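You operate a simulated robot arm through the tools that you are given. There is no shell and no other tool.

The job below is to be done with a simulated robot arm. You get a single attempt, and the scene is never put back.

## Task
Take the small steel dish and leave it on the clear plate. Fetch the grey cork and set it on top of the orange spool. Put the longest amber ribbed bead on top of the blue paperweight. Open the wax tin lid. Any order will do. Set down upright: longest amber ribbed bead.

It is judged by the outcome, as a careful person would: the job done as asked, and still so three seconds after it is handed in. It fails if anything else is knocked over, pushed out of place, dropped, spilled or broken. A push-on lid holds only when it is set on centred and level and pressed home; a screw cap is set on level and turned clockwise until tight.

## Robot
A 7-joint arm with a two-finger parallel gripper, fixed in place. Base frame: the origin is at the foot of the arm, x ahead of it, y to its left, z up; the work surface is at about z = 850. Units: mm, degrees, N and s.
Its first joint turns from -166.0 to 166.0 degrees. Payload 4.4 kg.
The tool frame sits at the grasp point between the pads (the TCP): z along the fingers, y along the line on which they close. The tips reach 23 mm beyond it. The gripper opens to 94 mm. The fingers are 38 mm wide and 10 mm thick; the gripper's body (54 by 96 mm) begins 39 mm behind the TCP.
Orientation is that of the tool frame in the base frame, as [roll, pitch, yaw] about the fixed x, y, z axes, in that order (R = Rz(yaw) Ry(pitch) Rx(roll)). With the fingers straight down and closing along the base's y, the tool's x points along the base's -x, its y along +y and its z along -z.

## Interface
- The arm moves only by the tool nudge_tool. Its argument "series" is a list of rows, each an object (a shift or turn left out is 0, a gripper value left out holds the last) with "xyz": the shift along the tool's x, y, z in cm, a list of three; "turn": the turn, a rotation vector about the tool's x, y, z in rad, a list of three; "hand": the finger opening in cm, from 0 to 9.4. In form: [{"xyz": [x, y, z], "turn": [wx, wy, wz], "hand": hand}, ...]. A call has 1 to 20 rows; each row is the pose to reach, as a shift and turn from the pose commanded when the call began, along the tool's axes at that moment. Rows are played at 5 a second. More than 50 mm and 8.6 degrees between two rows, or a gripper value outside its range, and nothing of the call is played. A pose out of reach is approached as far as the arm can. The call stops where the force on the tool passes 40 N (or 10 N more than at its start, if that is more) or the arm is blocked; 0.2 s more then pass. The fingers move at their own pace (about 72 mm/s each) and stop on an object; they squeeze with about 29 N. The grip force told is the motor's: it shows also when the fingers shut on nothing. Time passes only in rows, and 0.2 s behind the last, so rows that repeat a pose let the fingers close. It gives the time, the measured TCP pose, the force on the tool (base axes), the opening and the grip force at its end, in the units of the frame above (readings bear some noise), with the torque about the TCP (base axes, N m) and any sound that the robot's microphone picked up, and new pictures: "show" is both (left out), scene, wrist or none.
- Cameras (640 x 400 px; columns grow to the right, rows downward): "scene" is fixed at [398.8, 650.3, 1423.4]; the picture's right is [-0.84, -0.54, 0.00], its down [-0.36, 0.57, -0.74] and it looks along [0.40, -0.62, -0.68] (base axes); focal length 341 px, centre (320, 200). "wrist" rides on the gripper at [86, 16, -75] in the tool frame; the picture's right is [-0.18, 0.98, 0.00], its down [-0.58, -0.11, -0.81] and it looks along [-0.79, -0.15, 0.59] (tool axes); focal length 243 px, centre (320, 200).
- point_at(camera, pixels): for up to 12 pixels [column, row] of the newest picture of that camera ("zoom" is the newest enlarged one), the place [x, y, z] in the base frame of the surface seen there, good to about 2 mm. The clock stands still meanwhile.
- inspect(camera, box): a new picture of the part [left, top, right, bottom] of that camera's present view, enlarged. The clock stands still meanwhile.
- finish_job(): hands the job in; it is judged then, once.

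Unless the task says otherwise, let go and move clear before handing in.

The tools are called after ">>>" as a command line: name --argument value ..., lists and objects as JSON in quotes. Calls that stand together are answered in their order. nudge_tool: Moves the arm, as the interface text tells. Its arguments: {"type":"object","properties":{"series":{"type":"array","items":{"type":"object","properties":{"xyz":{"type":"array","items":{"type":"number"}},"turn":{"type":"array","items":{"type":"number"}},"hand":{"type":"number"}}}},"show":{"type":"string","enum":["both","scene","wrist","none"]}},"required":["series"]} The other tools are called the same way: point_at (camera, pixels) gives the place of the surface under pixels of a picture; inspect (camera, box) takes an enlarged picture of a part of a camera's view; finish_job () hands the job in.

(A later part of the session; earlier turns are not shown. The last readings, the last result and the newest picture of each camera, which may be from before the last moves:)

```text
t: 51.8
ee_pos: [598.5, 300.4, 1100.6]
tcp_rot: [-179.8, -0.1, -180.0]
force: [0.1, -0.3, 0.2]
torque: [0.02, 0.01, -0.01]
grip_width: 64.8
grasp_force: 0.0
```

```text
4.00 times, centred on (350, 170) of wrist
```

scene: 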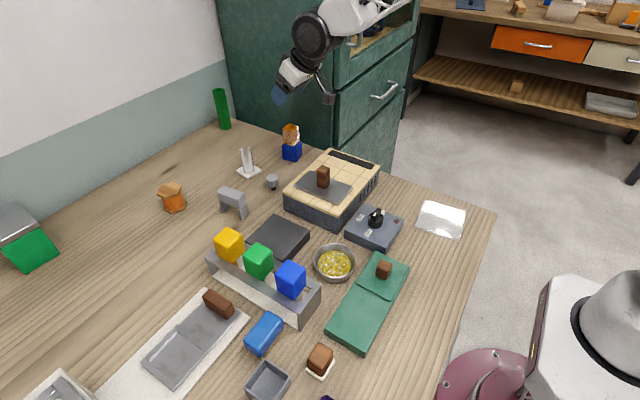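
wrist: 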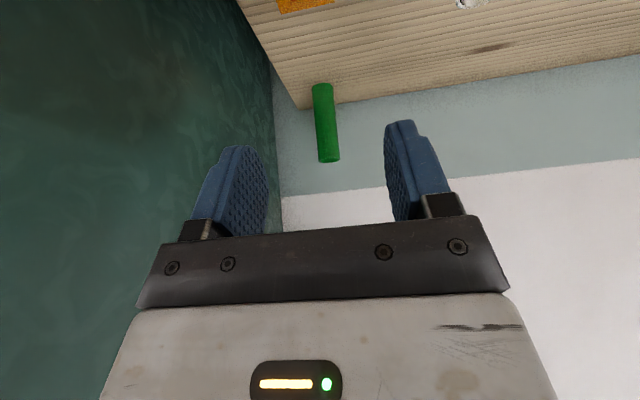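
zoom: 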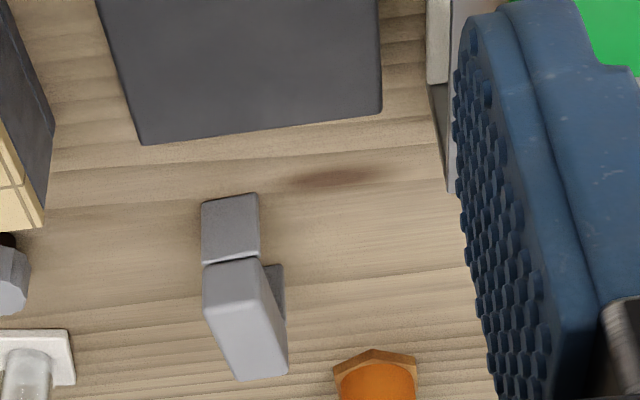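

The move was refused for one oversized row; I'll resend with a gentler last row.

>>> nudge_tool --series '[{"xyz": [3, 3.2, 0.5]}, {"xyz": [6, 6.4, 1]}, {"xyz": [9, 9.6, 1.5]}, {"xyz": [12, 12.8, 2]}, {"xyz": [15, 16, 3]}, {"xyz": [18, 19.2, 5]}, {"xyz": [21, 22.4, 7]}, {"xyz": [24, 25.6, 9]}, {"xyz": [26, 28, 11]}]' --show "wrist"

>>> inspect --camera "wrist" --box '[300, 120, 400, 220]'

```text
t: 53.8
ee_pos: [339.9, 580.6, 988.8]
tcp_rot: [-180.0, 0.1, -180.0]
force: [-0.4, 0.9, 0.6]
torque: [-0.01, -0.03, -0.01]
grip_width: 64.9
grasp_force: 0.0
```

wrist: 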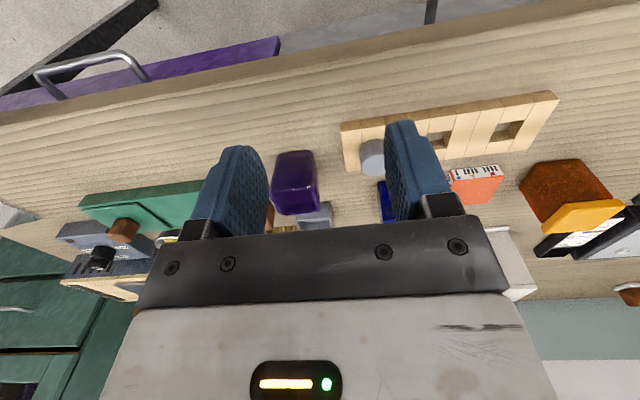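

```text
4.00 times, centred on (350, 170) of wrist
```

zoom: 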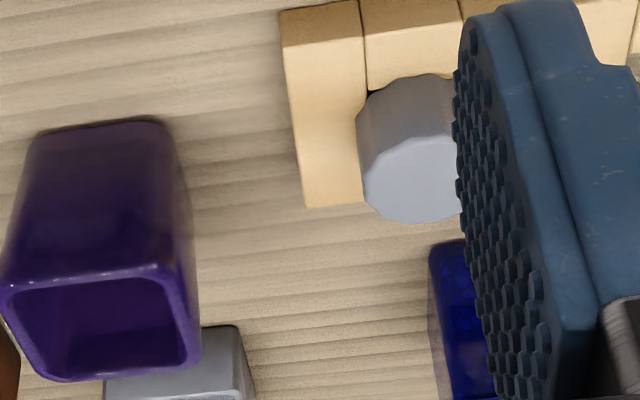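

The finger hides part of the plug at (372,155). I'll shift left 5 cm and open the hand for a clear view.

>>> nudge_tool --series '[{"xyz": [0, 2.5, 0], "hand": 9.4}, {"xyz": [1, 4.8, 1], "hand": 9.4}]' --show "wrist"

>>> inspect --camera "wrist" --box '[290, 110, 370, 190]'

>>> point_at --camera "wrist" --pixels '[[330, 160], [322, 160], [340, 160], [330, 166], [330, 145], [330, 138], [312, 150], [300, 135]]'

```text
t: 54.4
ee_pos: [329.5, 628.5, 980.6]
tcp_rot: [-179.9, -0.1, -180.0]
force: [0.5, 1.0, -0.8]
torque: [0.01, -0.02, 0.0]
grip_width: 94.0
grasp_force: 0.1
```

wrist: 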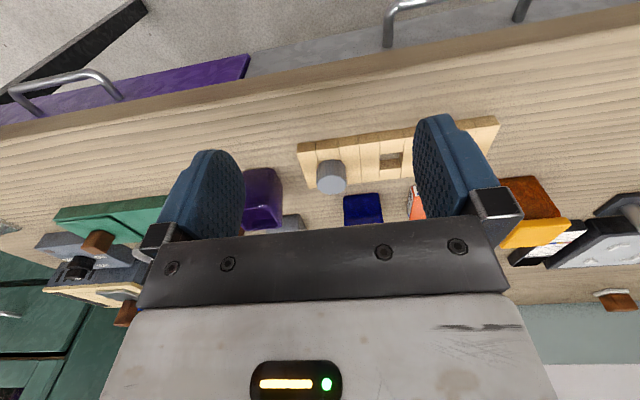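

```text
5.00 times, centred on (330, 150) of wrist
```

zoom: 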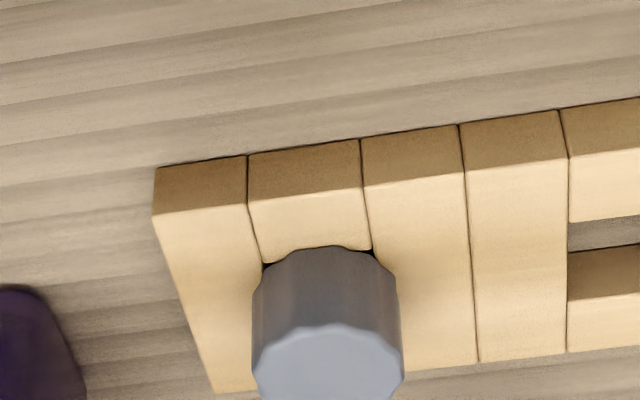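

```text
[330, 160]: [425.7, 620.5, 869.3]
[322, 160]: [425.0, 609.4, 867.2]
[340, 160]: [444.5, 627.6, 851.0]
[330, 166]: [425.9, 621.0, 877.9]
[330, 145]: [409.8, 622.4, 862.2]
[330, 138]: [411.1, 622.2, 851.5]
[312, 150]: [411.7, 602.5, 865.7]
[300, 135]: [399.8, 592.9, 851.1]
```

The rack plug's head reaches down to the square hole, and its top is at z≈890. A grazing view will tell whether it is a straight peg or a capped stopper like the one on the table.

>>> nudge_tool --series '[{"xyz": [0, -0.5, 1], "turn": [0, -0.12, 0]}, {"xyz": [0.5, -1, 2], "turn": [0, -0.24, 0]}, {"xyz": [1, -1.5, 3], "turn": [0, -0.36, 0]}, {"xyz": [1.5, -2, 4], "turn": [0, -0.48, 0]}, {"xyz": [2, -2, 5], "turn": [0, -0.56, 0]}]' --show "wrist"

>>> inspect --camera "wrist" --box '[250, 20, 410, 140]'

```text
t: 55.6
ee_pos: [309.3, 607.2, 931.3]
tcp_rot: [180.0, 32.2, -180.0]
force: [-0.7, -0.2, 0.4]
torque: [-0.02, 0.0, -0.02]
grip_width: 93.8
grasp_force: 0.1
```

wrist: 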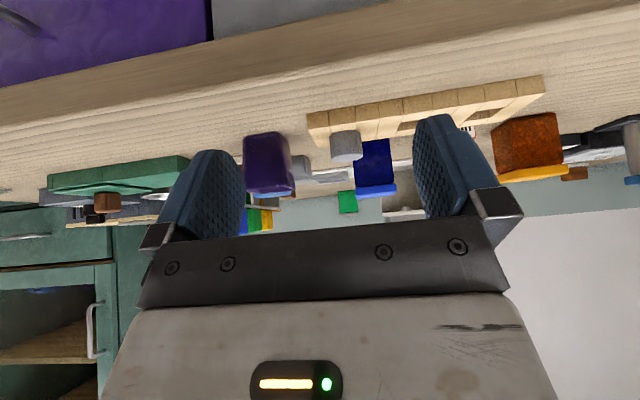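

```text
3.33 times, centred on (330, 80) of wrist
```

zoom: 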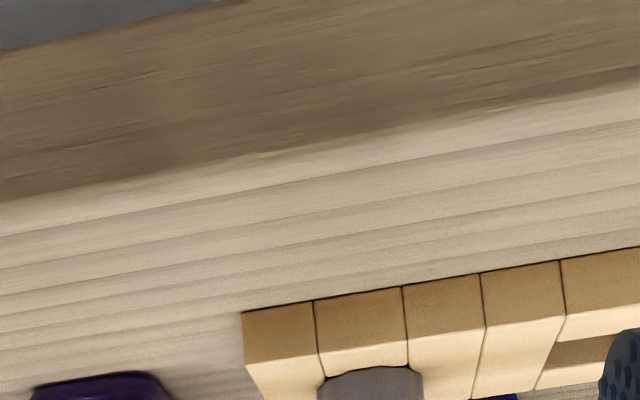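

>>> inspect --camera "wrist" --box '[310, 110, 390, 180]'

>>> inspect --camera "wrist" --box '[40, 140, 220, 260]'

>>> inspect --camera "wrist" --box '[230, 110, 410, 230]'

```text
5.71 times, centred on (350, 145) of wrist
```

zoom: 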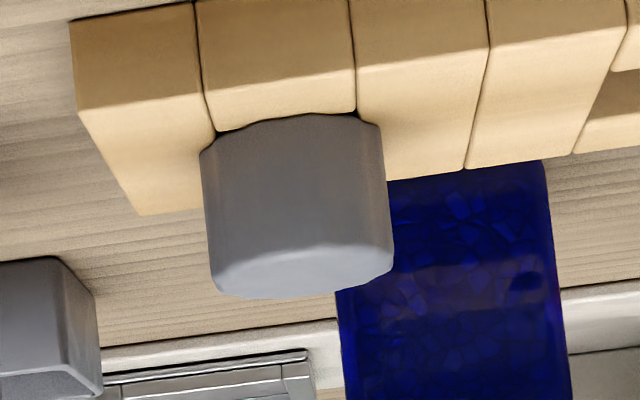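

```text
3.33 times, centred on (130, 200) of wrist
```

zoom: 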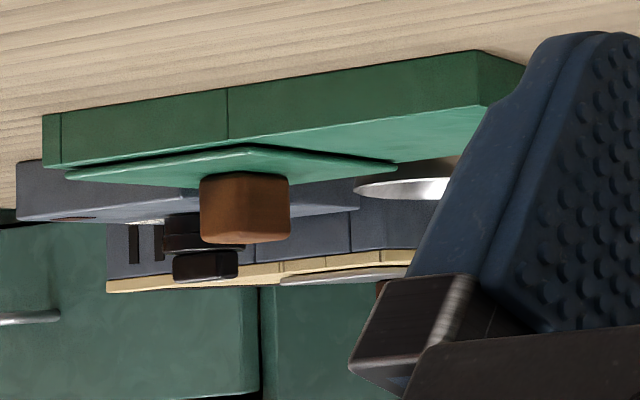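

```text
3.33 times, centred on (320, 170) of wrist
```

zoom: 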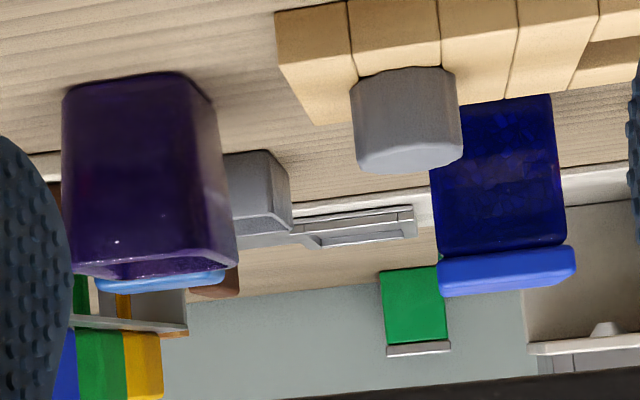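

The rack item looks like a plain head sunk to the rack; inconclusive. Now I'll compare the two dish candidates at high zoom.

>>> inspect --camera "scene" --box '[240, 355, 300, 400]'

>>> inspect --camera "scene" --box '[305, 235, 365, 290]'

>>> inspect --camera "scene" --box '[300, 335, 345, 385]'

>>> inspect --camera "scene" --box '[405, 190, 475, 245]'

```text
8.89 times, centred on (270, 378) of scene
```

zoom: 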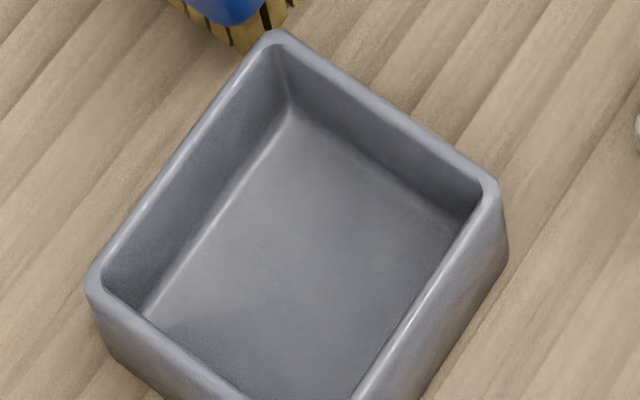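

```text
7.27 times, centred on (335, 262) of scene
```

zoom: 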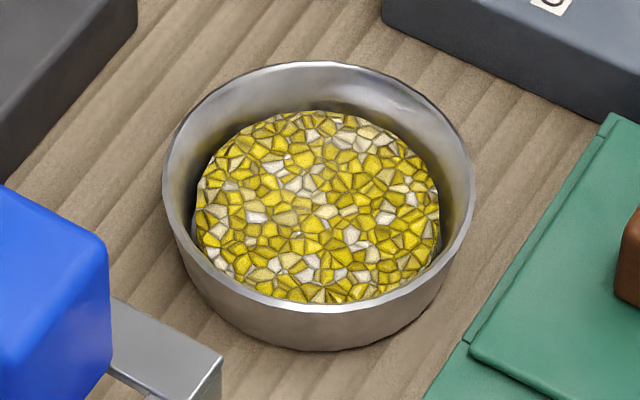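

```text
8.00 times, centred on (322, 360) of scene
```

zoom: 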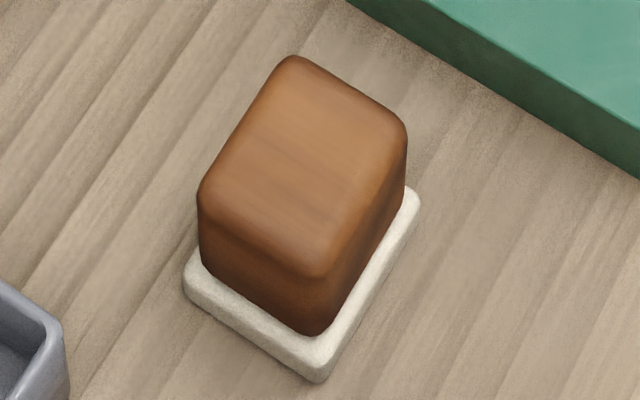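

```text
7.27 times, centred on (440, 218) of scene
```

zoom: 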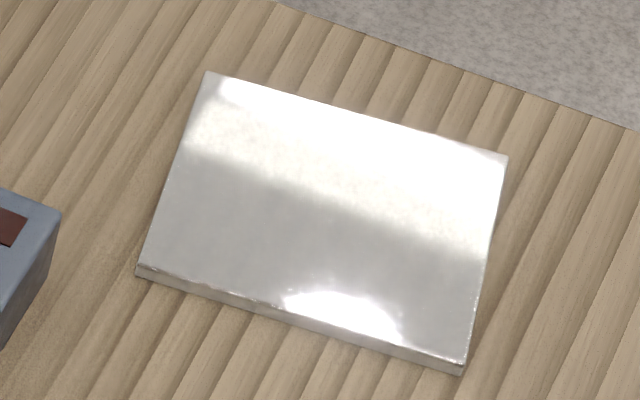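

The round bowl is shiny steel holding yellow gravel, and the square one is dull blue-grey, so the steel dish is the round one. I'll measure the plate's corners now, then the bowl rim.

>>> point_at --camera "zoom" --pixels '[[210, 80], [503, 158], [462, 362], [142, 268], [330, 220], [180, 170], [485, 260]]'

>>> inspect --camera "scene" --box '[305, 235, 365, 290]'

>>> point_at --camera "zoom" --pixels '[[168, 190], [472, 190], [320, 306], [330, 64], [230, 97], [420, 97], [210, 270], [440, 265], [320, 200], [320, 345], [200, 290], [250, 180]]'

```text
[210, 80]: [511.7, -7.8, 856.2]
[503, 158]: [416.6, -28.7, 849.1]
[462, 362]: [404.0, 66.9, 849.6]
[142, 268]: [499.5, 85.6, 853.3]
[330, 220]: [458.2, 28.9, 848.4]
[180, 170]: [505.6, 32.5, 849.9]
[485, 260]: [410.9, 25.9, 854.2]
```

```text
7.27 times, centred on (335, 262) of scene
```

zoom: 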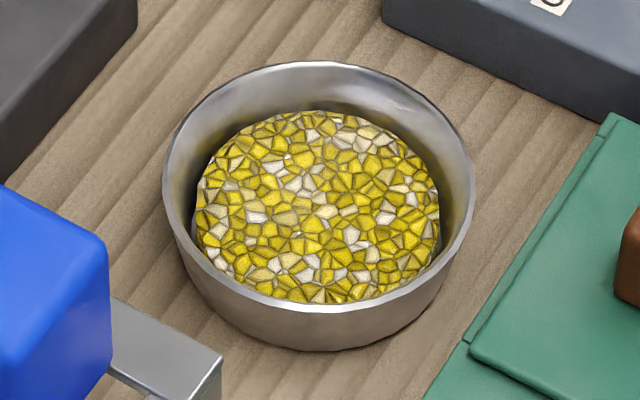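

```text
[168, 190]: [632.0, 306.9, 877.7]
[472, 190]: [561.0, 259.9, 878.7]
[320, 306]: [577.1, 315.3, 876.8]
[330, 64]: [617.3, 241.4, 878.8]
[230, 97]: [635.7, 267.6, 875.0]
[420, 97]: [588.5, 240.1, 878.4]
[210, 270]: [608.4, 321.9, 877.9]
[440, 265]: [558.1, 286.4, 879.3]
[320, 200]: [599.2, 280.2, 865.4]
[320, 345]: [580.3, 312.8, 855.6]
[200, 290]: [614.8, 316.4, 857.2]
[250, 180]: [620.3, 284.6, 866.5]
```

The bowl rim is centred near (597,281), about 85 mm across with rim z≈878, so an outside grip fits the 94 mm opening. I'll measure the neighbouring edges to choose a clear finger direction.

>>> point_at --camera "scene" --pixels '[[345, 236], [360, 245], [375, 251], [386, 252], [365, 275], [350, 300], [326, 335], [310, 248], [283, 262], [320, 292], [305, 280], [345, 228]]'

>>> inspect --camera "scene" --box '[260, 200, 420, 320]'

```text
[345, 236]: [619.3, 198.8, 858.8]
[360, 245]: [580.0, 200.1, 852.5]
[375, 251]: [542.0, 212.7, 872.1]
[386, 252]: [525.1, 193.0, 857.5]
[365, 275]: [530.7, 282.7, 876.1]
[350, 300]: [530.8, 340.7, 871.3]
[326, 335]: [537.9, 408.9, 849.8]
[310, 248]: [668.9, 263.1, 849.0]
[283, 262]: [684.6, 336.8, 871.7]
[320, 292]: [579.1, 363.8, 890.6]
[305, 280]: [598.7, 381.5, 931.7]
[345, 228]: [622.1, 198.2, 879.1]
```

```text
3.33 times, centred on (340, 260) of scene
```

zoom: 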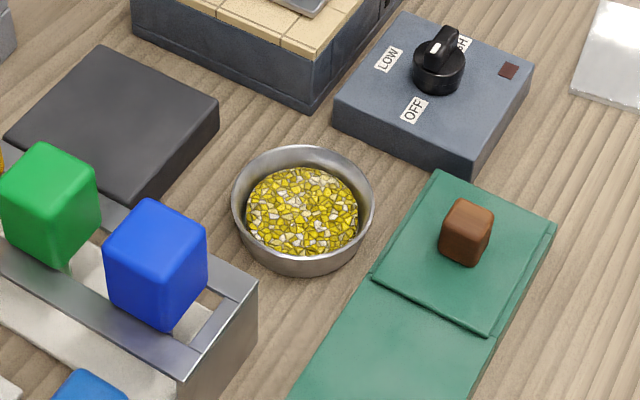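

The gaps around the bowl along base y are about 25 mm on both sides, so I'll grip it along y with the tool vertical. First I raise and level the tool.

>>> nudge_tool --series '[{"xyz": [-3.1, -2.1, -1.6], "turn": [0, 0.1, 0]}, {"xyz": [-6.2, -4.3, -3.2], "turn": [0, 0.21, 0]}, {"xyz": [-9.3, -6.4, -4.7], "turn": [0, 0.33, 0]}, {"xyz": [-12.4, -8.6, -6.3], "turn": [0, 0.45, 0]}, {"xyz": [-15.6, -10.7, -7.9], "turn": [0, 0.562, 0]}]' --show "none"

>>> nudge_tool --series '[{"xyz": [-3, -3.4, 0.5]}, {"xyz": [-6, -6.8, 1]}, {"xyz": [-9, -10.2, 2]}, {"xyz": [-12, -13.6, 3]}, {"xyz": [-15, -17, 4]}, {"xyz": [-18, -20.4, 5]}, {"xyz": [-19.8, -21.9, 6]}]' --show "both"

```text
t: 56.8
ee_pos: [398.4, 501.4, 1079.6]
tcp_rot: [-179.9, -0.1, -179.9]
force: [0.3, -0.4, 0.2]
torque: [0.01, -0.02, 0.0]
grip_width: 93.8
grasp_force: 0.1
```

```text
t: 58.4
ee_pos: [597.8, 282.0, 1017.7]
tcp_rot: [180.0, 0.0, -180.0]
force: [0.3, 1.0, -0.6]
torque: [0.01, -0.03, -0.01]
grip_width: 94.1
grasp_force: 0.1
```

scene: 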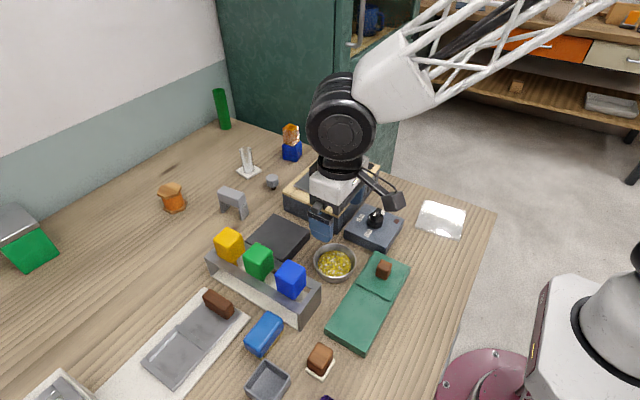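
wrist: 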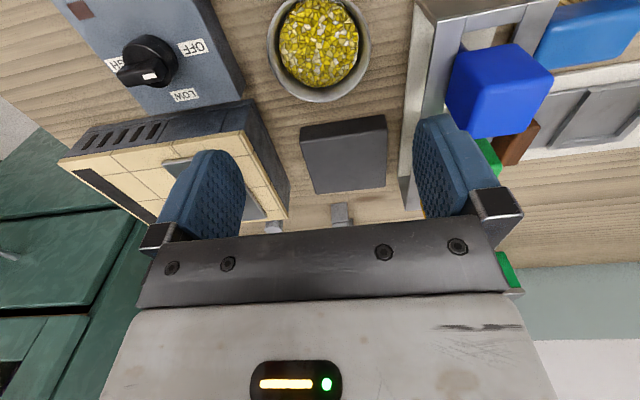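

I'm above the bowl, which shows at (319,45) in the wrist view. I'll measure the rim again from this camera to refine the centre.

>>> point_at --camera "wrist" --pixels '[[269, 40], [368, 42], [318, 100], [300, 98], [340, 98], [275, 70], [363, 70], [272, 20], [366, 20]]'

>>> inspect --camera "wrist" --box '[250, 0, 390, 110]'

```text
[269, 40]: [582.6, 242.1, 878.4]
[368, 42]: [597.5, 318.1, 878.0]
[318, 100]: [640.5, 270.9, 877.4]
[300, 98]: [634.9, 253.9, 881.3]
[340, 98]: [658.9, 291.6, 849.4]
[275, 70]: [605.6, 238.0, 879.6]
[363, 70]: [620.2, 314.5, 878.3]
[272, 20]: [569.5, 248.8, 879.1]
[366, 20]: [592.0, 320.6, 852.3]
```

```text
3.64 times, centred on (320, 55) of wrist
```

zoom: 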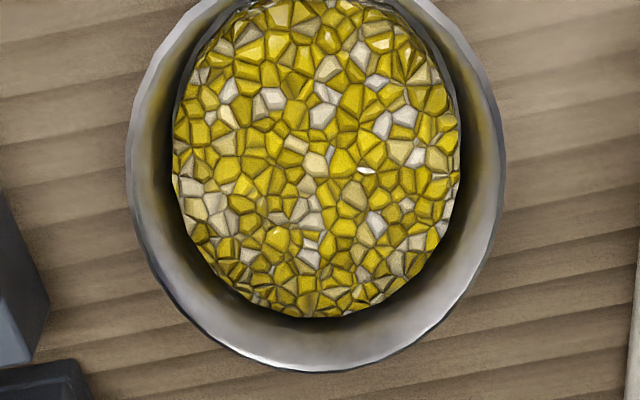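

The fitted rim centre is (598.5,280), radius about 42. I'll lower with the hand fully open to just above the rim and check.

>>> nudge_tool --series '[{"xyz": [-0.07, -0.2, 3], "hand": 9.4}, {"xyz": [-0.07, -0.2, 6]}, {"xyz": [-0.07, -0.2, 9]}, {"xyz": [-0.07, -0.2, 11]}, {"xyz": [-0.07, -0.2, 11]}]'

>>> inspect --camera "scene" --box '[290, 200, 390, 300]'

```text
t: 59.6
ee_pos: [597.3, 279.3, 909.7]
tcp_rot: [-179.9, -0.1, -180.0]
force: [-0.5, -0.8, 0.3]
torque: [-0.01, 0.0, -0.01]
grip_width: 93.8
grasp_force: 0.1
```

scene: 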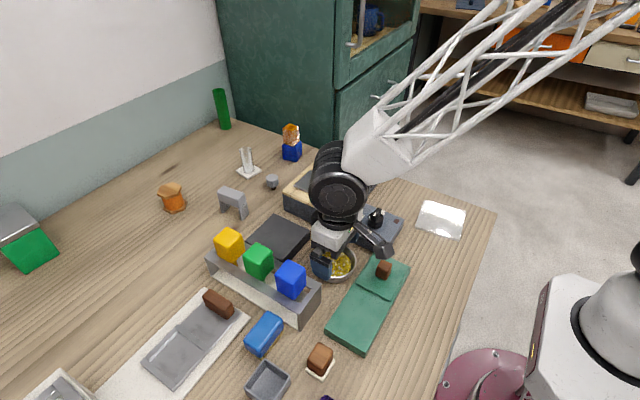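
wrist: 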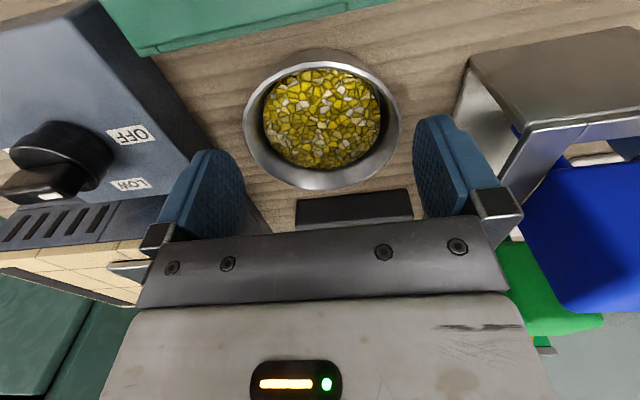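

```text
4.00 times, centred on (340, 250) of scene
```

zoom: 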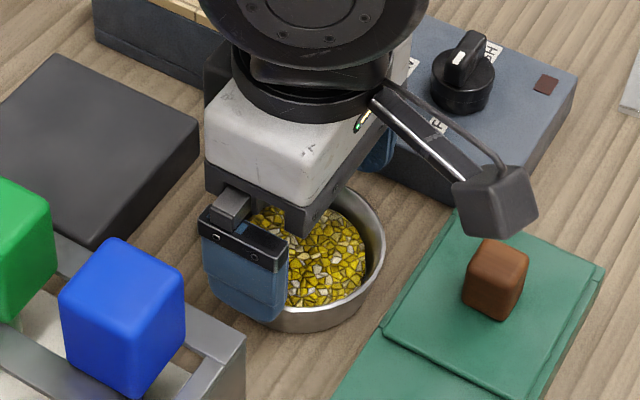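

The bowl sits between the fingers; I'll measure the rim's outer left and right points once more before the last 32 mm.

>>> point_at --camera "wrist" --pixels '[[246, 125], [397, 125], [250, 145], [392, 150], [253, 95], [388, 88], [320, 187], [290, 180], [360, 178], [247, 115], [399, 115]]'

```text
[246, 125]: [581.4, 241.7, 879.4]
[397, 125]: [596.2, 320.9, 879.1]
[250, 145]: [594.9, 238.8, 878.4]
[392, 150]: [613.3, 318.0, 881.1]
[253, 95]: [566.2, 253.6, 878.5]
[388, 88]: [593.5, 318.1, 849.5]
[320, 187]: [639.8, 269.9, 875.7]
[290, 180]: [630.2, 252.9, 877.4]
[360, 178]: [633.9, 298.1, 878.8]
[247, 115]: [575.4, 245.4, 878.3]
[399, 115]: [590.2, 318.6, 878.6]
```

Centre confirmed at (598,280). I'll descend the remaining 32 mm in small steps, watching for contact.

>>> nudge_tool --series '[{"xyz": [0, 0, 0.8]}, {"xyz": [0, 0, 1.6]}, {"xyz": [0, 0, 2.4]}, {"xyz": [0, 0, 3.1]}]' --show "wrist"

>>> inspect --camera "scene" --box '[290, 200, 390, 300]'

```text
t: 60.6
ee_pos: [597.1, 279.8, 878.6]
tcp_rot: [-179.9, -0.1, -179.9]
force: [0.5, 0.2, -0.3]
torque: [-0.01, 0.01, -0.01]
grip_width: 93.9
grasp_force: 0.0
```

wrist: 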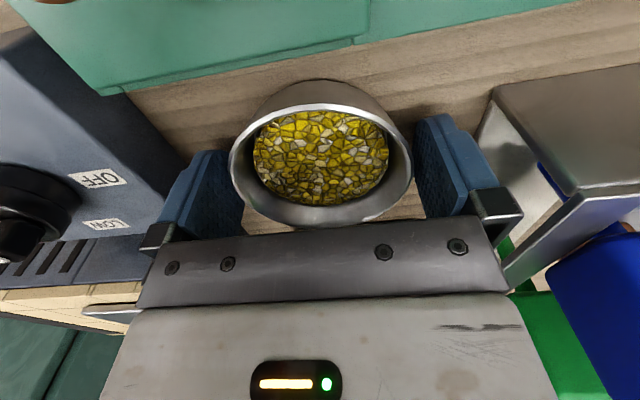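

```text
4.00 times, centred on (340, 250) of scene
```

zoom: 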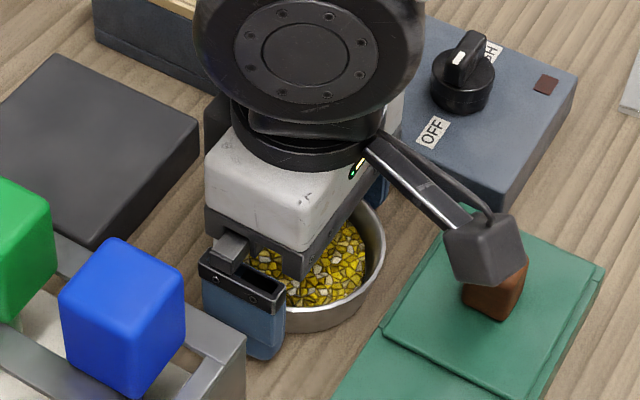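

No contact force and the fingers straddle the bowl. I'll close on it.

>>> nudge_tool --series '[{"hand": 8.8}, {"hand": 8.4}, {"hand": 8.0}, {"hand": 7.6}, {"hand": 7.6}]' --show "wrist"

```text
t: 61.8
ee_pos: [599.5, 279.7, 877.3]
tcp_rot: [-179.8, -0.1, 180.0]
force: [0.8, 0.8, -0.1]
torque: [0.0, 0.0, 0.01]
grip_width: 85.2
grasp_force: 29.5
```

wrist: 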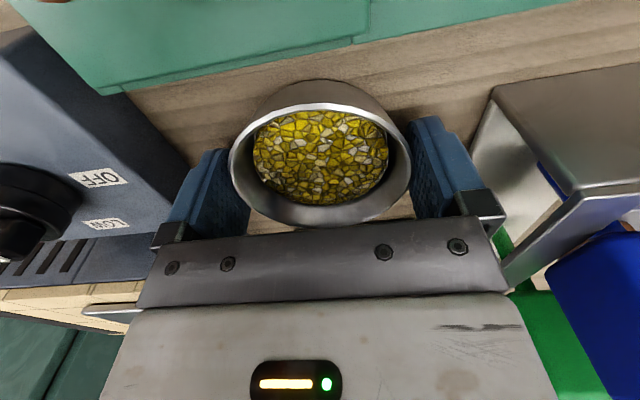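

The grip closed at 85.2 mm with 29.5 N. I'll lift slowly a few centimetres and check that the bowl stays level.

>>> nudge_tool --series '[{"xyz": [0, 0, -0.3]}, {"xyz": [0, 0, -0.8]}, {"xyz": [0, 0, -1.6]}, {"xyz": [0, 0, -2.6]}, {"xyz": [0, 0, -3.6]}, {"xyz": [0, 0, -4.2]}]'

>>> inspect --camera "scene" --box '[290, 200, 390, 300]'

```text
t: 63.2
ee_pos: [599.4, 279.9, 920.3]
tcp_rot: [-179.9, -0.1, -180.0]
force: [0.5, 0.1, -1.4]
torque: [0.01, 0.0, -0.01]
grip_width: 85.0
grasp_force: 29.0
```

scene: 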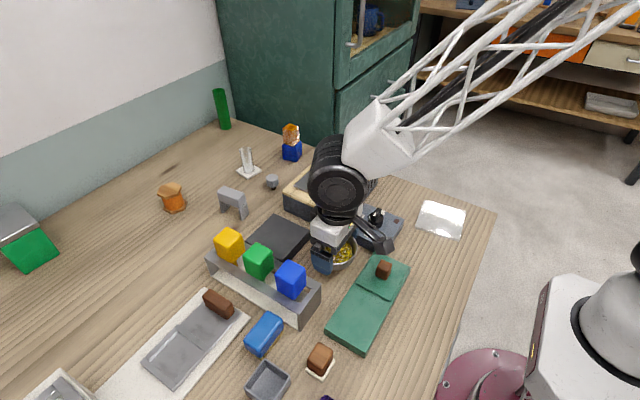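
wrist: 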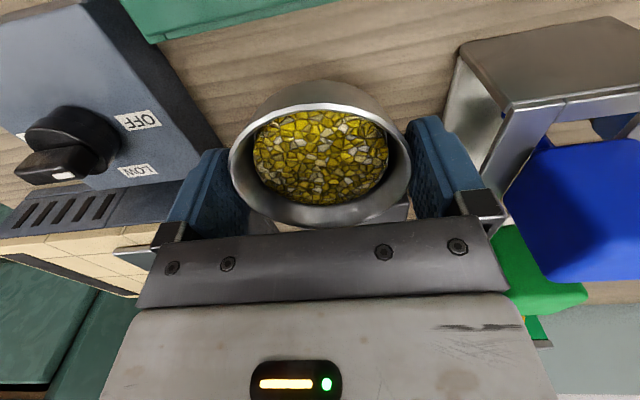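

```text
4.00 times, centred on (340, 250) of scene
```

zoom: 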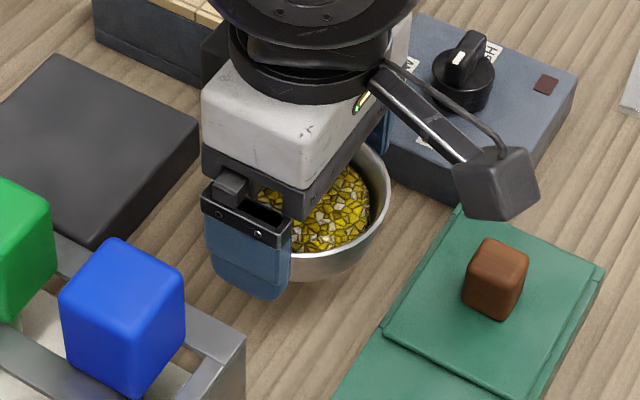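

The bowl lifted level. I'll raise it above the knob height and carry it slowly over to the plate.

>>> nudge_tool --series '[{"xyz": [0, 0, -1.5]}, {"xyz": [0, 0, -3.5]}, {"xyz": [0, 0, -5.5]}, {"xyz": [0.3, -0.5, -6.8]}, {"xyz": [1.2, -2.1, -7]}, {"xyz": [2.4, -4.2, -7]}, {"xyz": [3.6, -6.4, -7]}, {"xyz": [4.8, -8.5, -7]}, {"xyz": [6, -10.7, -7]}, {"xyz": [7.2, -12.8, -7]}, {"xyz": [8.4, -15, -7]}, {"xyz": [9.6, -17.1, -7]}, {"xyz": [10.8, -19.2, -7]}, {"xyz": [12, -21.3, -7]}, {"xyz": [13.1, -23.3, -7]}, {"xyz": [13.8, -24.6, -7]}, {"xyz": [14.1, -25.1, -7]}, {"xyz": [14.1, -25.1, -7]}]'

>>> inspect --camera "scene" --box '[370, 140, 510, 260]'

```text
t: 67.0
ee_pos: [456.2, 30.1, 991.2]
tcp_rot: [-179.9, -0.1, -180.0]
force: [0.2, -0.7, -1.6]
torque: [0.0, 0.0, 0.01]
grip_width: 85.3
grasp_force: 28.9
```

scene: 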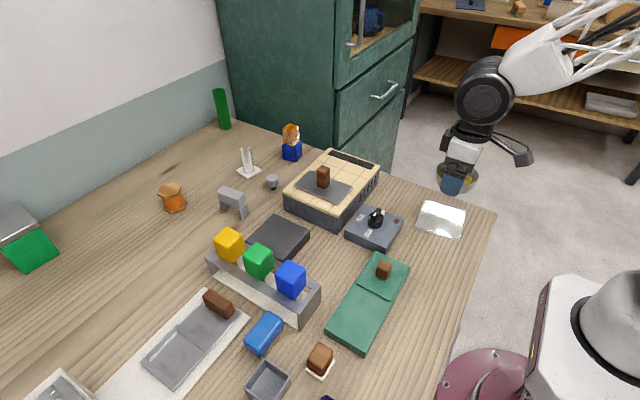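
wrist: 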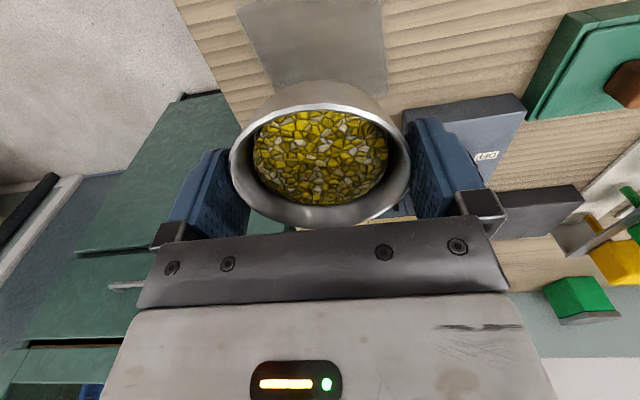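

```text
3.33 times, centred on (440, 200) of scene
```

zoom: 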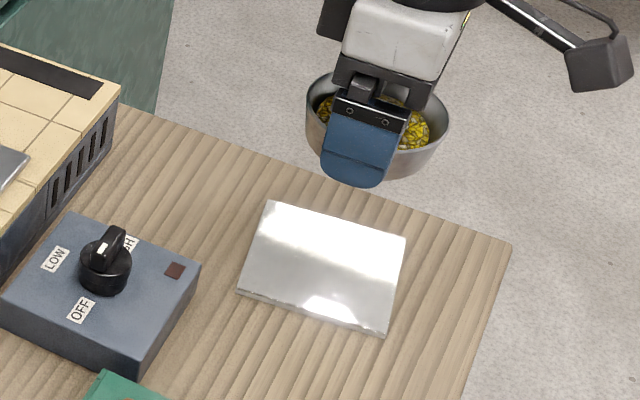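

The plate centre works out to about (458,32.5) with its top near z=856. I'll nudge onto it and lower to just above the surface.

>>> nudge_tool --series '[{"xyz": [-0.15, 0.25, 1]}, {"xyz": [-0.15, 0.25, 3]}, {"xyz": [-0.15, 0.25, 5]}, {"xyz": [-0.15, 0.25, 7]}, {"xyz": [-0.15, 0.25, 8.7]}, {"xyz": [-0.15, 0.25, 9.7]}, {"xyz": [-0.15, 0.25, 9.7]}]'

>>> inspect --camera "scene" --box '[400, 160, 490, 250]'

```text
t: 68.6
ee_pos: [458.5, 31.8, 894.5]
tcp_rot: [-179.9, -0.1, -180.0]
force: [-0.2, -0.3, -2.3]
torque: [-0.01, -0.02, -0.01]
grip_width: 85.1
grasp_force: 29.2
```

scene: 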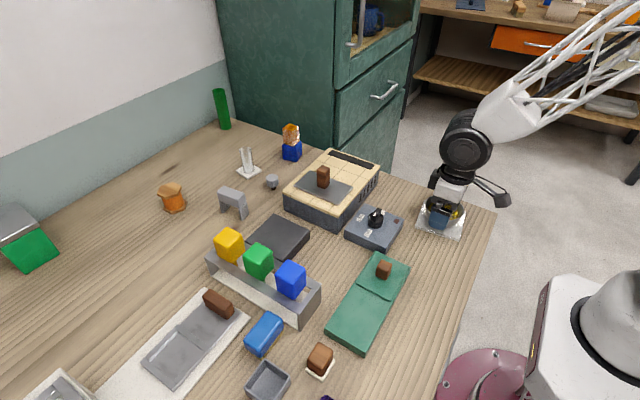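
wrist: 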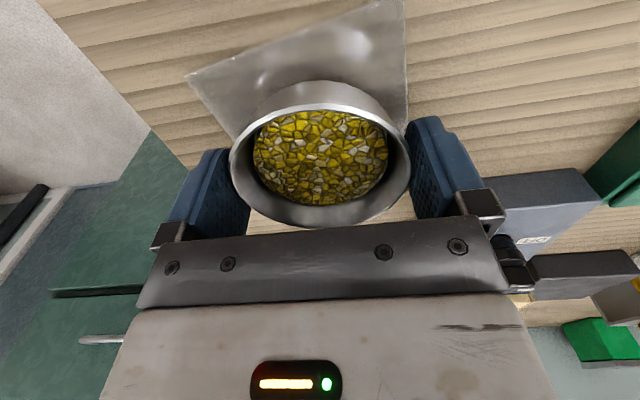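

```text
4.44 times, centred on (445, 205) of scene
```

zoom: 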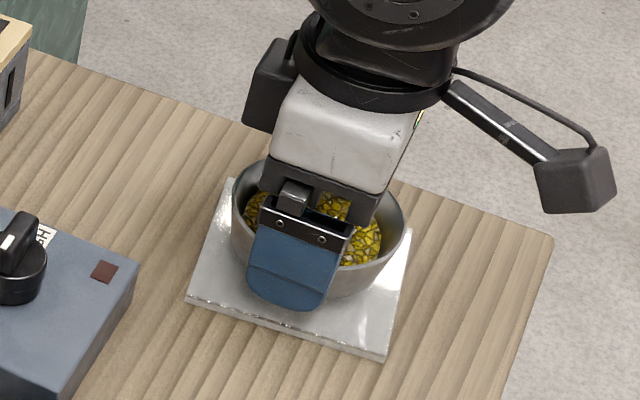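

The bowl hovers centred over the plate. I'll lower the last ~11 mm in small steps.

>>> nudge_tool --series '[{"xyz": [0, 0, 0.4]}, {"xyz": [0, 0, 0.7]}, {"xyz": [0, 0, 0.9]}, {"xyz": [0, 0, 1.0]}]' --show "none"

```text
t: 69.6
ee_pos: [460.3, 31.2, 884.3]
tcp_rot: [-180.0, 0.0, -179.9]
force: [0.5, 0.7, 1.1]
torque: [-0.03, 0.04, -0.02]
grip_width: 85.2
grasp_force: 28.8
```

Force changed from about -2 N to +1 N, so it is just touching. I'll press 1.5 mm further.

>>> nudge_tool --series '[{"xyz": [0, 0, 0.08]}, {"xyz": [0, 0, 0.15]}, {"xyz": [0, 0, 0.15]}]' --show "none"

```text
t: 70.4
ee_pos: [459.1, 31.9, 883.0]
tcp_rot: [-179.9, 0.0, -180.0]
force: [2.0, 0.6, 21.4]
torque: [0.0, -0.12, 0.01]
grip_width: 84.9
grasp_force: 28.6
```

It is seated (21 N). I'll ease back 1 mm and open the fingers.

>>> nudge_tool --series '[{"xyz": [0, 0, -0.1]}, {"xyz": [0, 0, -0.1], "hand": 8.7}, {"xyz": [0, 0, -0.1], "hand": 9.4}, {"xyz": [0, 0, -0.1], "hand": 9.4}]' --show "none"

>>> nudge_tool --series '[{"xyz": [0, 0, -0.8]}, {"xyz": [0, 0, -2]}, {"xyz": [0, 0, -4]}, {"xyz": [0, 0, -7]}, {"xyz": [0, 0, -10]}, {"xyz": [0, 0, -13]}]'

>>> inspect --camera "scene" --box '[400, 160, 490, 250]'

```text
t: 71.4
ee_pos: [458.8, 32.0, 883.9]
tcp_rot: [-179.9, -0.1, 179.9]
force: [0.6, -0.1, 0.3]
torque: [0.06, -0.04, -0.03]
grip_width: 94.3
grasp_force: 0.0
```

```text
t: 72.8
ee_pos: [459.4, 32.6, 1013.8]
tcp_rot: [-179.8, -0.1, -180.0]
force: [-0.1, 0.9, 0.2]
torque: [0.0, 0.01, 0.0]
grip_width: 93.8
grasp_force: 0.0
```

scene: 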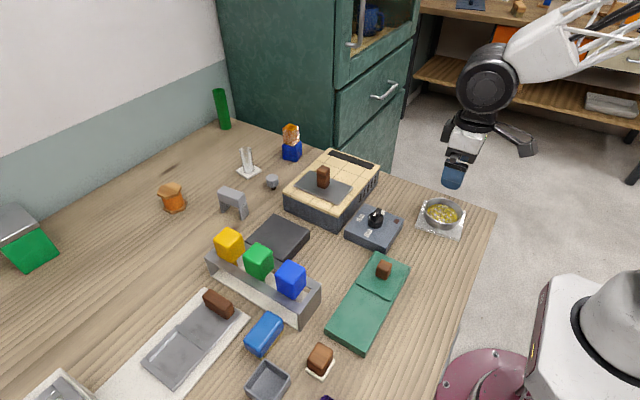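
wrist: 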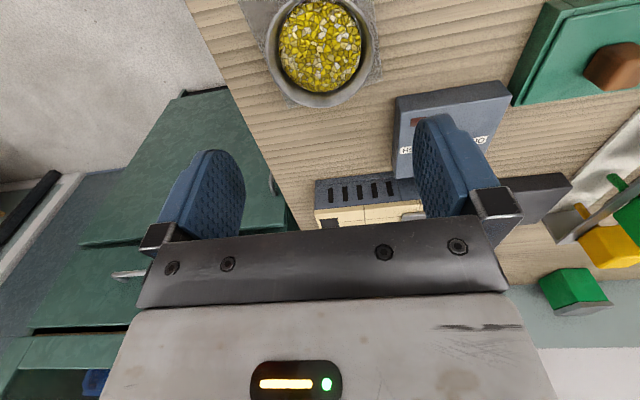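

```text
4.44 times, centred on (445, 205) of scene
```

zoom: 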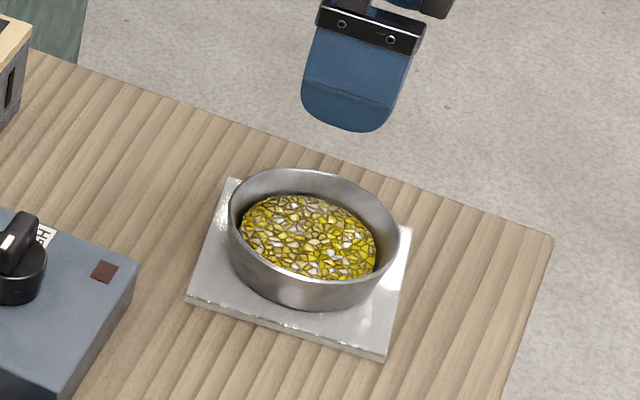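

The dish sits well on the plate. Next, a close look at the green box's lid; I'll move above it and tilt the camera down.

>>> nudge_tool --series '[{"xyz": [0, 4, 0], "turn": [0, 0.1, 0], "hand": 4}, {"xyz": [0, 8, 0], "turn": [0, 0.2, 0]}, {"xyz": [-0.5, 12, 0], "turn": [0, 0.3, 0]}, {"xyz": [-1, 16, 0], "turn": [0, 0.4, 0]}, {"xyz": [-1, 20, 1], "turn": [0, 0.5, 0]}, {"xyz": [-1, 22, 3], "turn": [0, 0.5, 0]}]' --show "wrist"

>>> inspect --camera "wrist" --box '[220, 60, 460, 230]'

```text
t: 74.2
ee_pos: [469.1, 253.0, 981.9]
tcp_rot: [-179.8, -28.8, 179.9]
force: [-0.4, 0.4, -0.1]
torque: [-0.03, -0.04, 0.03]
grip_width: 39.9
grasp_force: 0.0
```

wrist: 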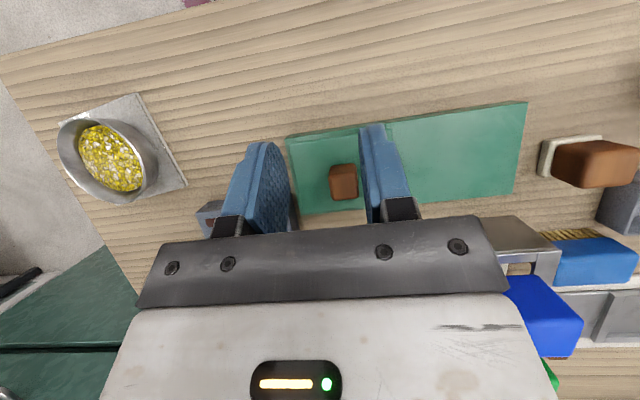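

```text
2.35 times, centred on (340, 145) of wrist
```

zoom: 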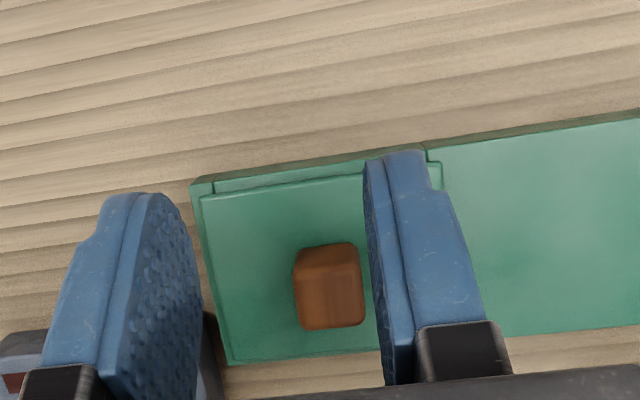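

The lid is partly hidden by a finger. I'll open the hand and shift to centre the lid.

>>> nudge_tool --series '[{"xyz": [-2, 1.5, -1.2], "hand": 9.4}, {"xyz": [-3, 2.5, -1.8], "hand": 9.4}]' --show "wrist"

>>> inspect --camera "wrist" --box '[240, 80, 420, 200]'

>>> point_at --camera "wrist" --pixels '[[320, 135], [290, 120], [345, 115], [360, 150], [380, 110], [330, 95], [300, 100], [285, 130], [365, 100]]'

```text
t: 74.8
ee_pos: [504.9, 278.6, 985.1]
tcp_rot: [-179.9, -28.7, -180.0]
force: [-0.4, -0.3, -0.5]
torque: [0.01, -0.01, 0.01]
grip_width: 94.1
grasp_force: 0.0
```

wrist: 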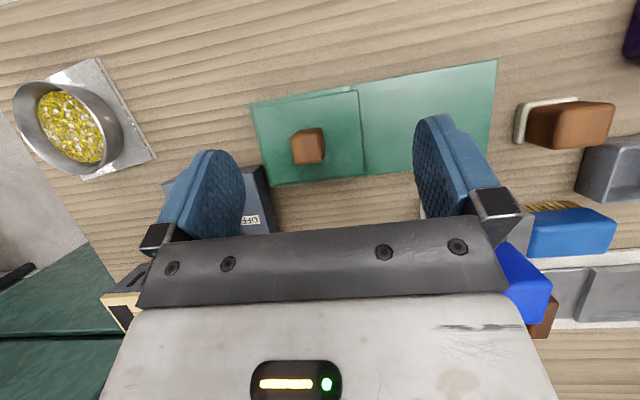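

```text
3.33 times, centred on (330, 140) of wrist
```

zoom: 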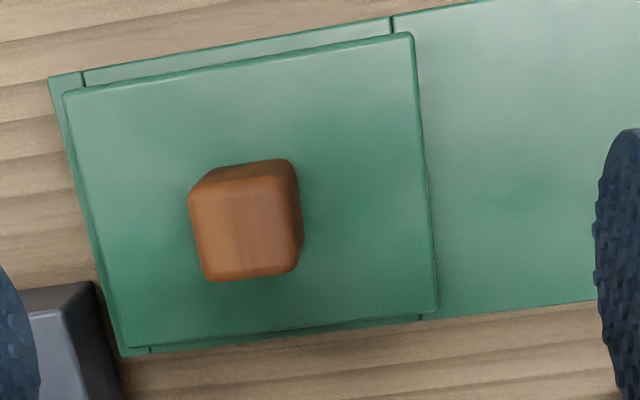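

```text
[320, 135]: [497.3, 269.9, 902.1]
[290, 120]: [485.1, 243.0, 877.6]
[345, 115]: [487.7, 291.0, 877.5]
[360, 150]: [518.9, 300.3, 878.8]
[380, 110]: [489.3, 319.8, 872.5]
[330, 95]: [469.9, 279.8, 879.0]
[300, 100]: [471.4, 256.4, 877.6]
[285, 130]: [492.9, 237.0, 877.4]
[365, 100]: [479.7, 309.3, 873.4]
```

The green box's lid is a plate over a walled compartment with a plain deck beside it, so it looks like a slide lid. I'll compare with the grey item by hovering near it.

>>> nudge_tool --series '[{"xyz": [-3, 3, -1.7]}, {"xyz": [-6, 6, -3.4]}, {"xyz": [-9, 9, -5]}, {"xyz": [-12, 12, -6.7]}, {"xyz": [-15, 15, -8.3]}, {"xyz": [-17.5, 18, -9.6]}, {"xyz": [-19, 21, -10.4]}, {"xyz": [-19, 24, -10.4]}, {"xyz": [-19, 26, -10.4]}]' --show "wrist"

>>> inspect --camera "wrist" --box '[240, 80, 420, 200]'

```text
t: 76.2
ee_pos: [699.0, 450.2, 986.8]
tcp_rot: [-179.6, -28.9, 179.8]
force: [-3.3, -2.3, 6.0]
torque: [-0.33, 0.0, -0.2]
grip_width: 93.9
grasp_force: 0.1
stopped in row 7: the force on the tool passed its limit at 80 N (the readings are from after the stop); the commanded pose is now the measured one
```

wrist: 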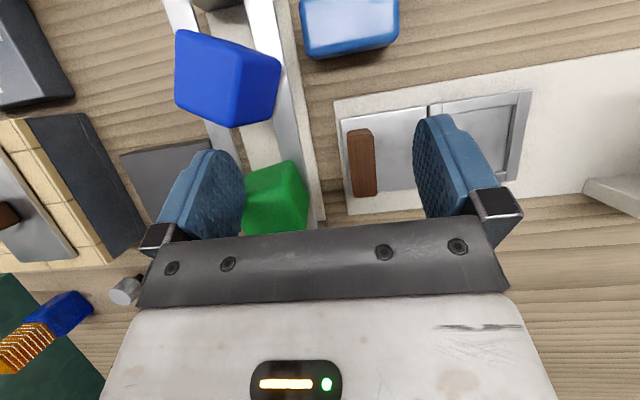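

```text
3.33 times, centred on (330, 140) of wrist
```

zoom: 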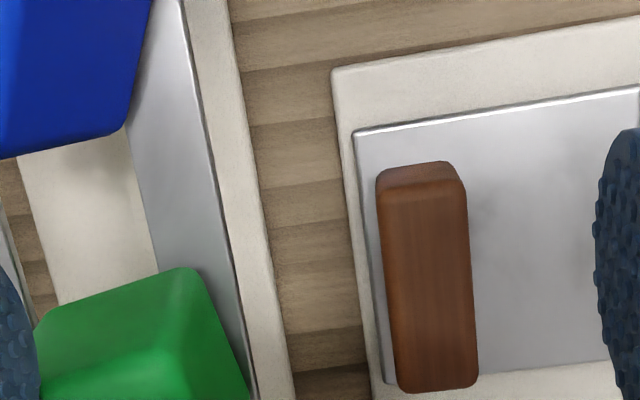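

The move stopped on contact — a finger likely touched the slider knobs (yellow cube near x=743, y=406). I'll check the scene right away.

>>> inspect --camera "scene" --box '[180, 180, 340, 340]'

>>> inspect --camera "wrist" --box '[160, 0, 320, 240]'

```text
2.50 times, centred on (260, 260) of scene
```

zoom: 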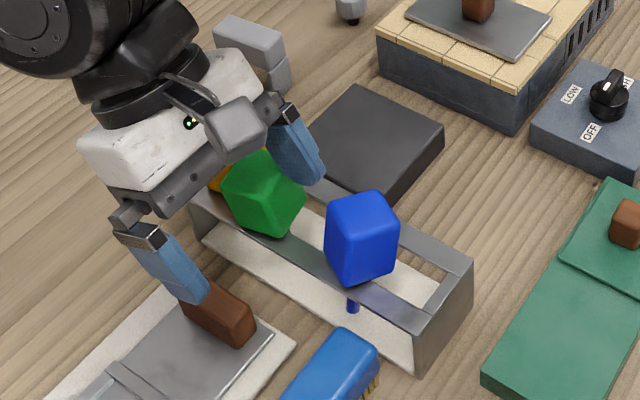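

```text
1.67 times, centred on (240, 120) of wrist
```

zoom: 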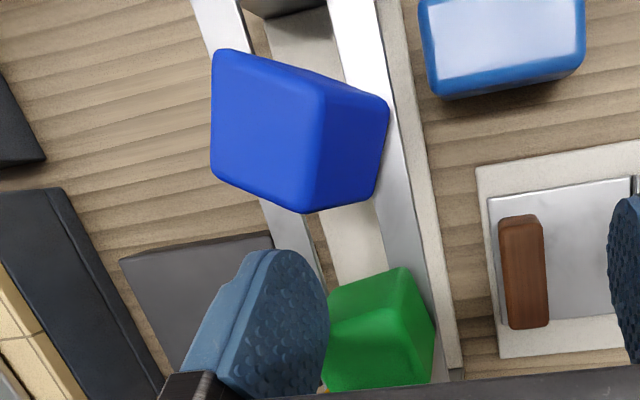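

The blue and green knobs appear pushed from their original spots (blue was at (290,278), now (276,275)). I'll back straight up off them and then assess.

>>> nudge_tool --series '[{"xyz": [0.7, 0, -1.3]}, {"xyz": [1.4, 0, -2.6]}, {"xyz": [2.9, 0, -5.2]}, {"xyz": [4.4, 0, -7.8]}, {"xyz": [5.8, 0, -10.5]}]'

>>> inspect --camera "scene" --box '[190, 200, 340, 340]'

```text
t: 77.4
ee_pos: [699.8, 452.4, 1104.9]
tcp_rot: [-179.7, -28.9, 179.8]
force: [-0.1, 0.2, -0.5]
torque: [0.01, -0.02, 0.01]
grip_width: 94.1
grasp_force: 0.1
```

scene: 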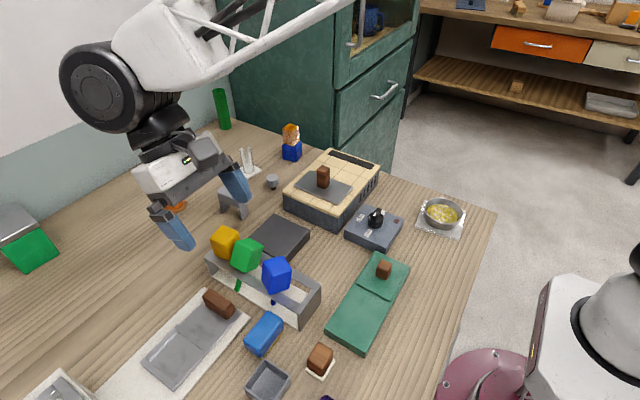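
wrist: 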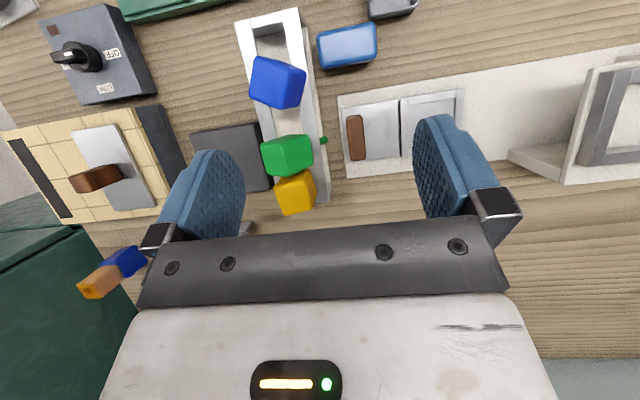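

```text
2.86 times, centred on (265, 270) of scene
```

zoom: 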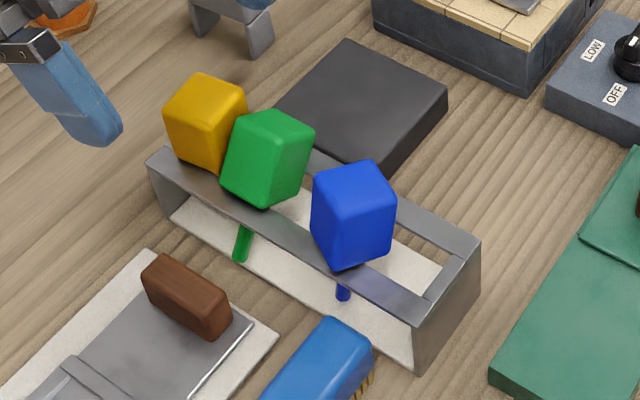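

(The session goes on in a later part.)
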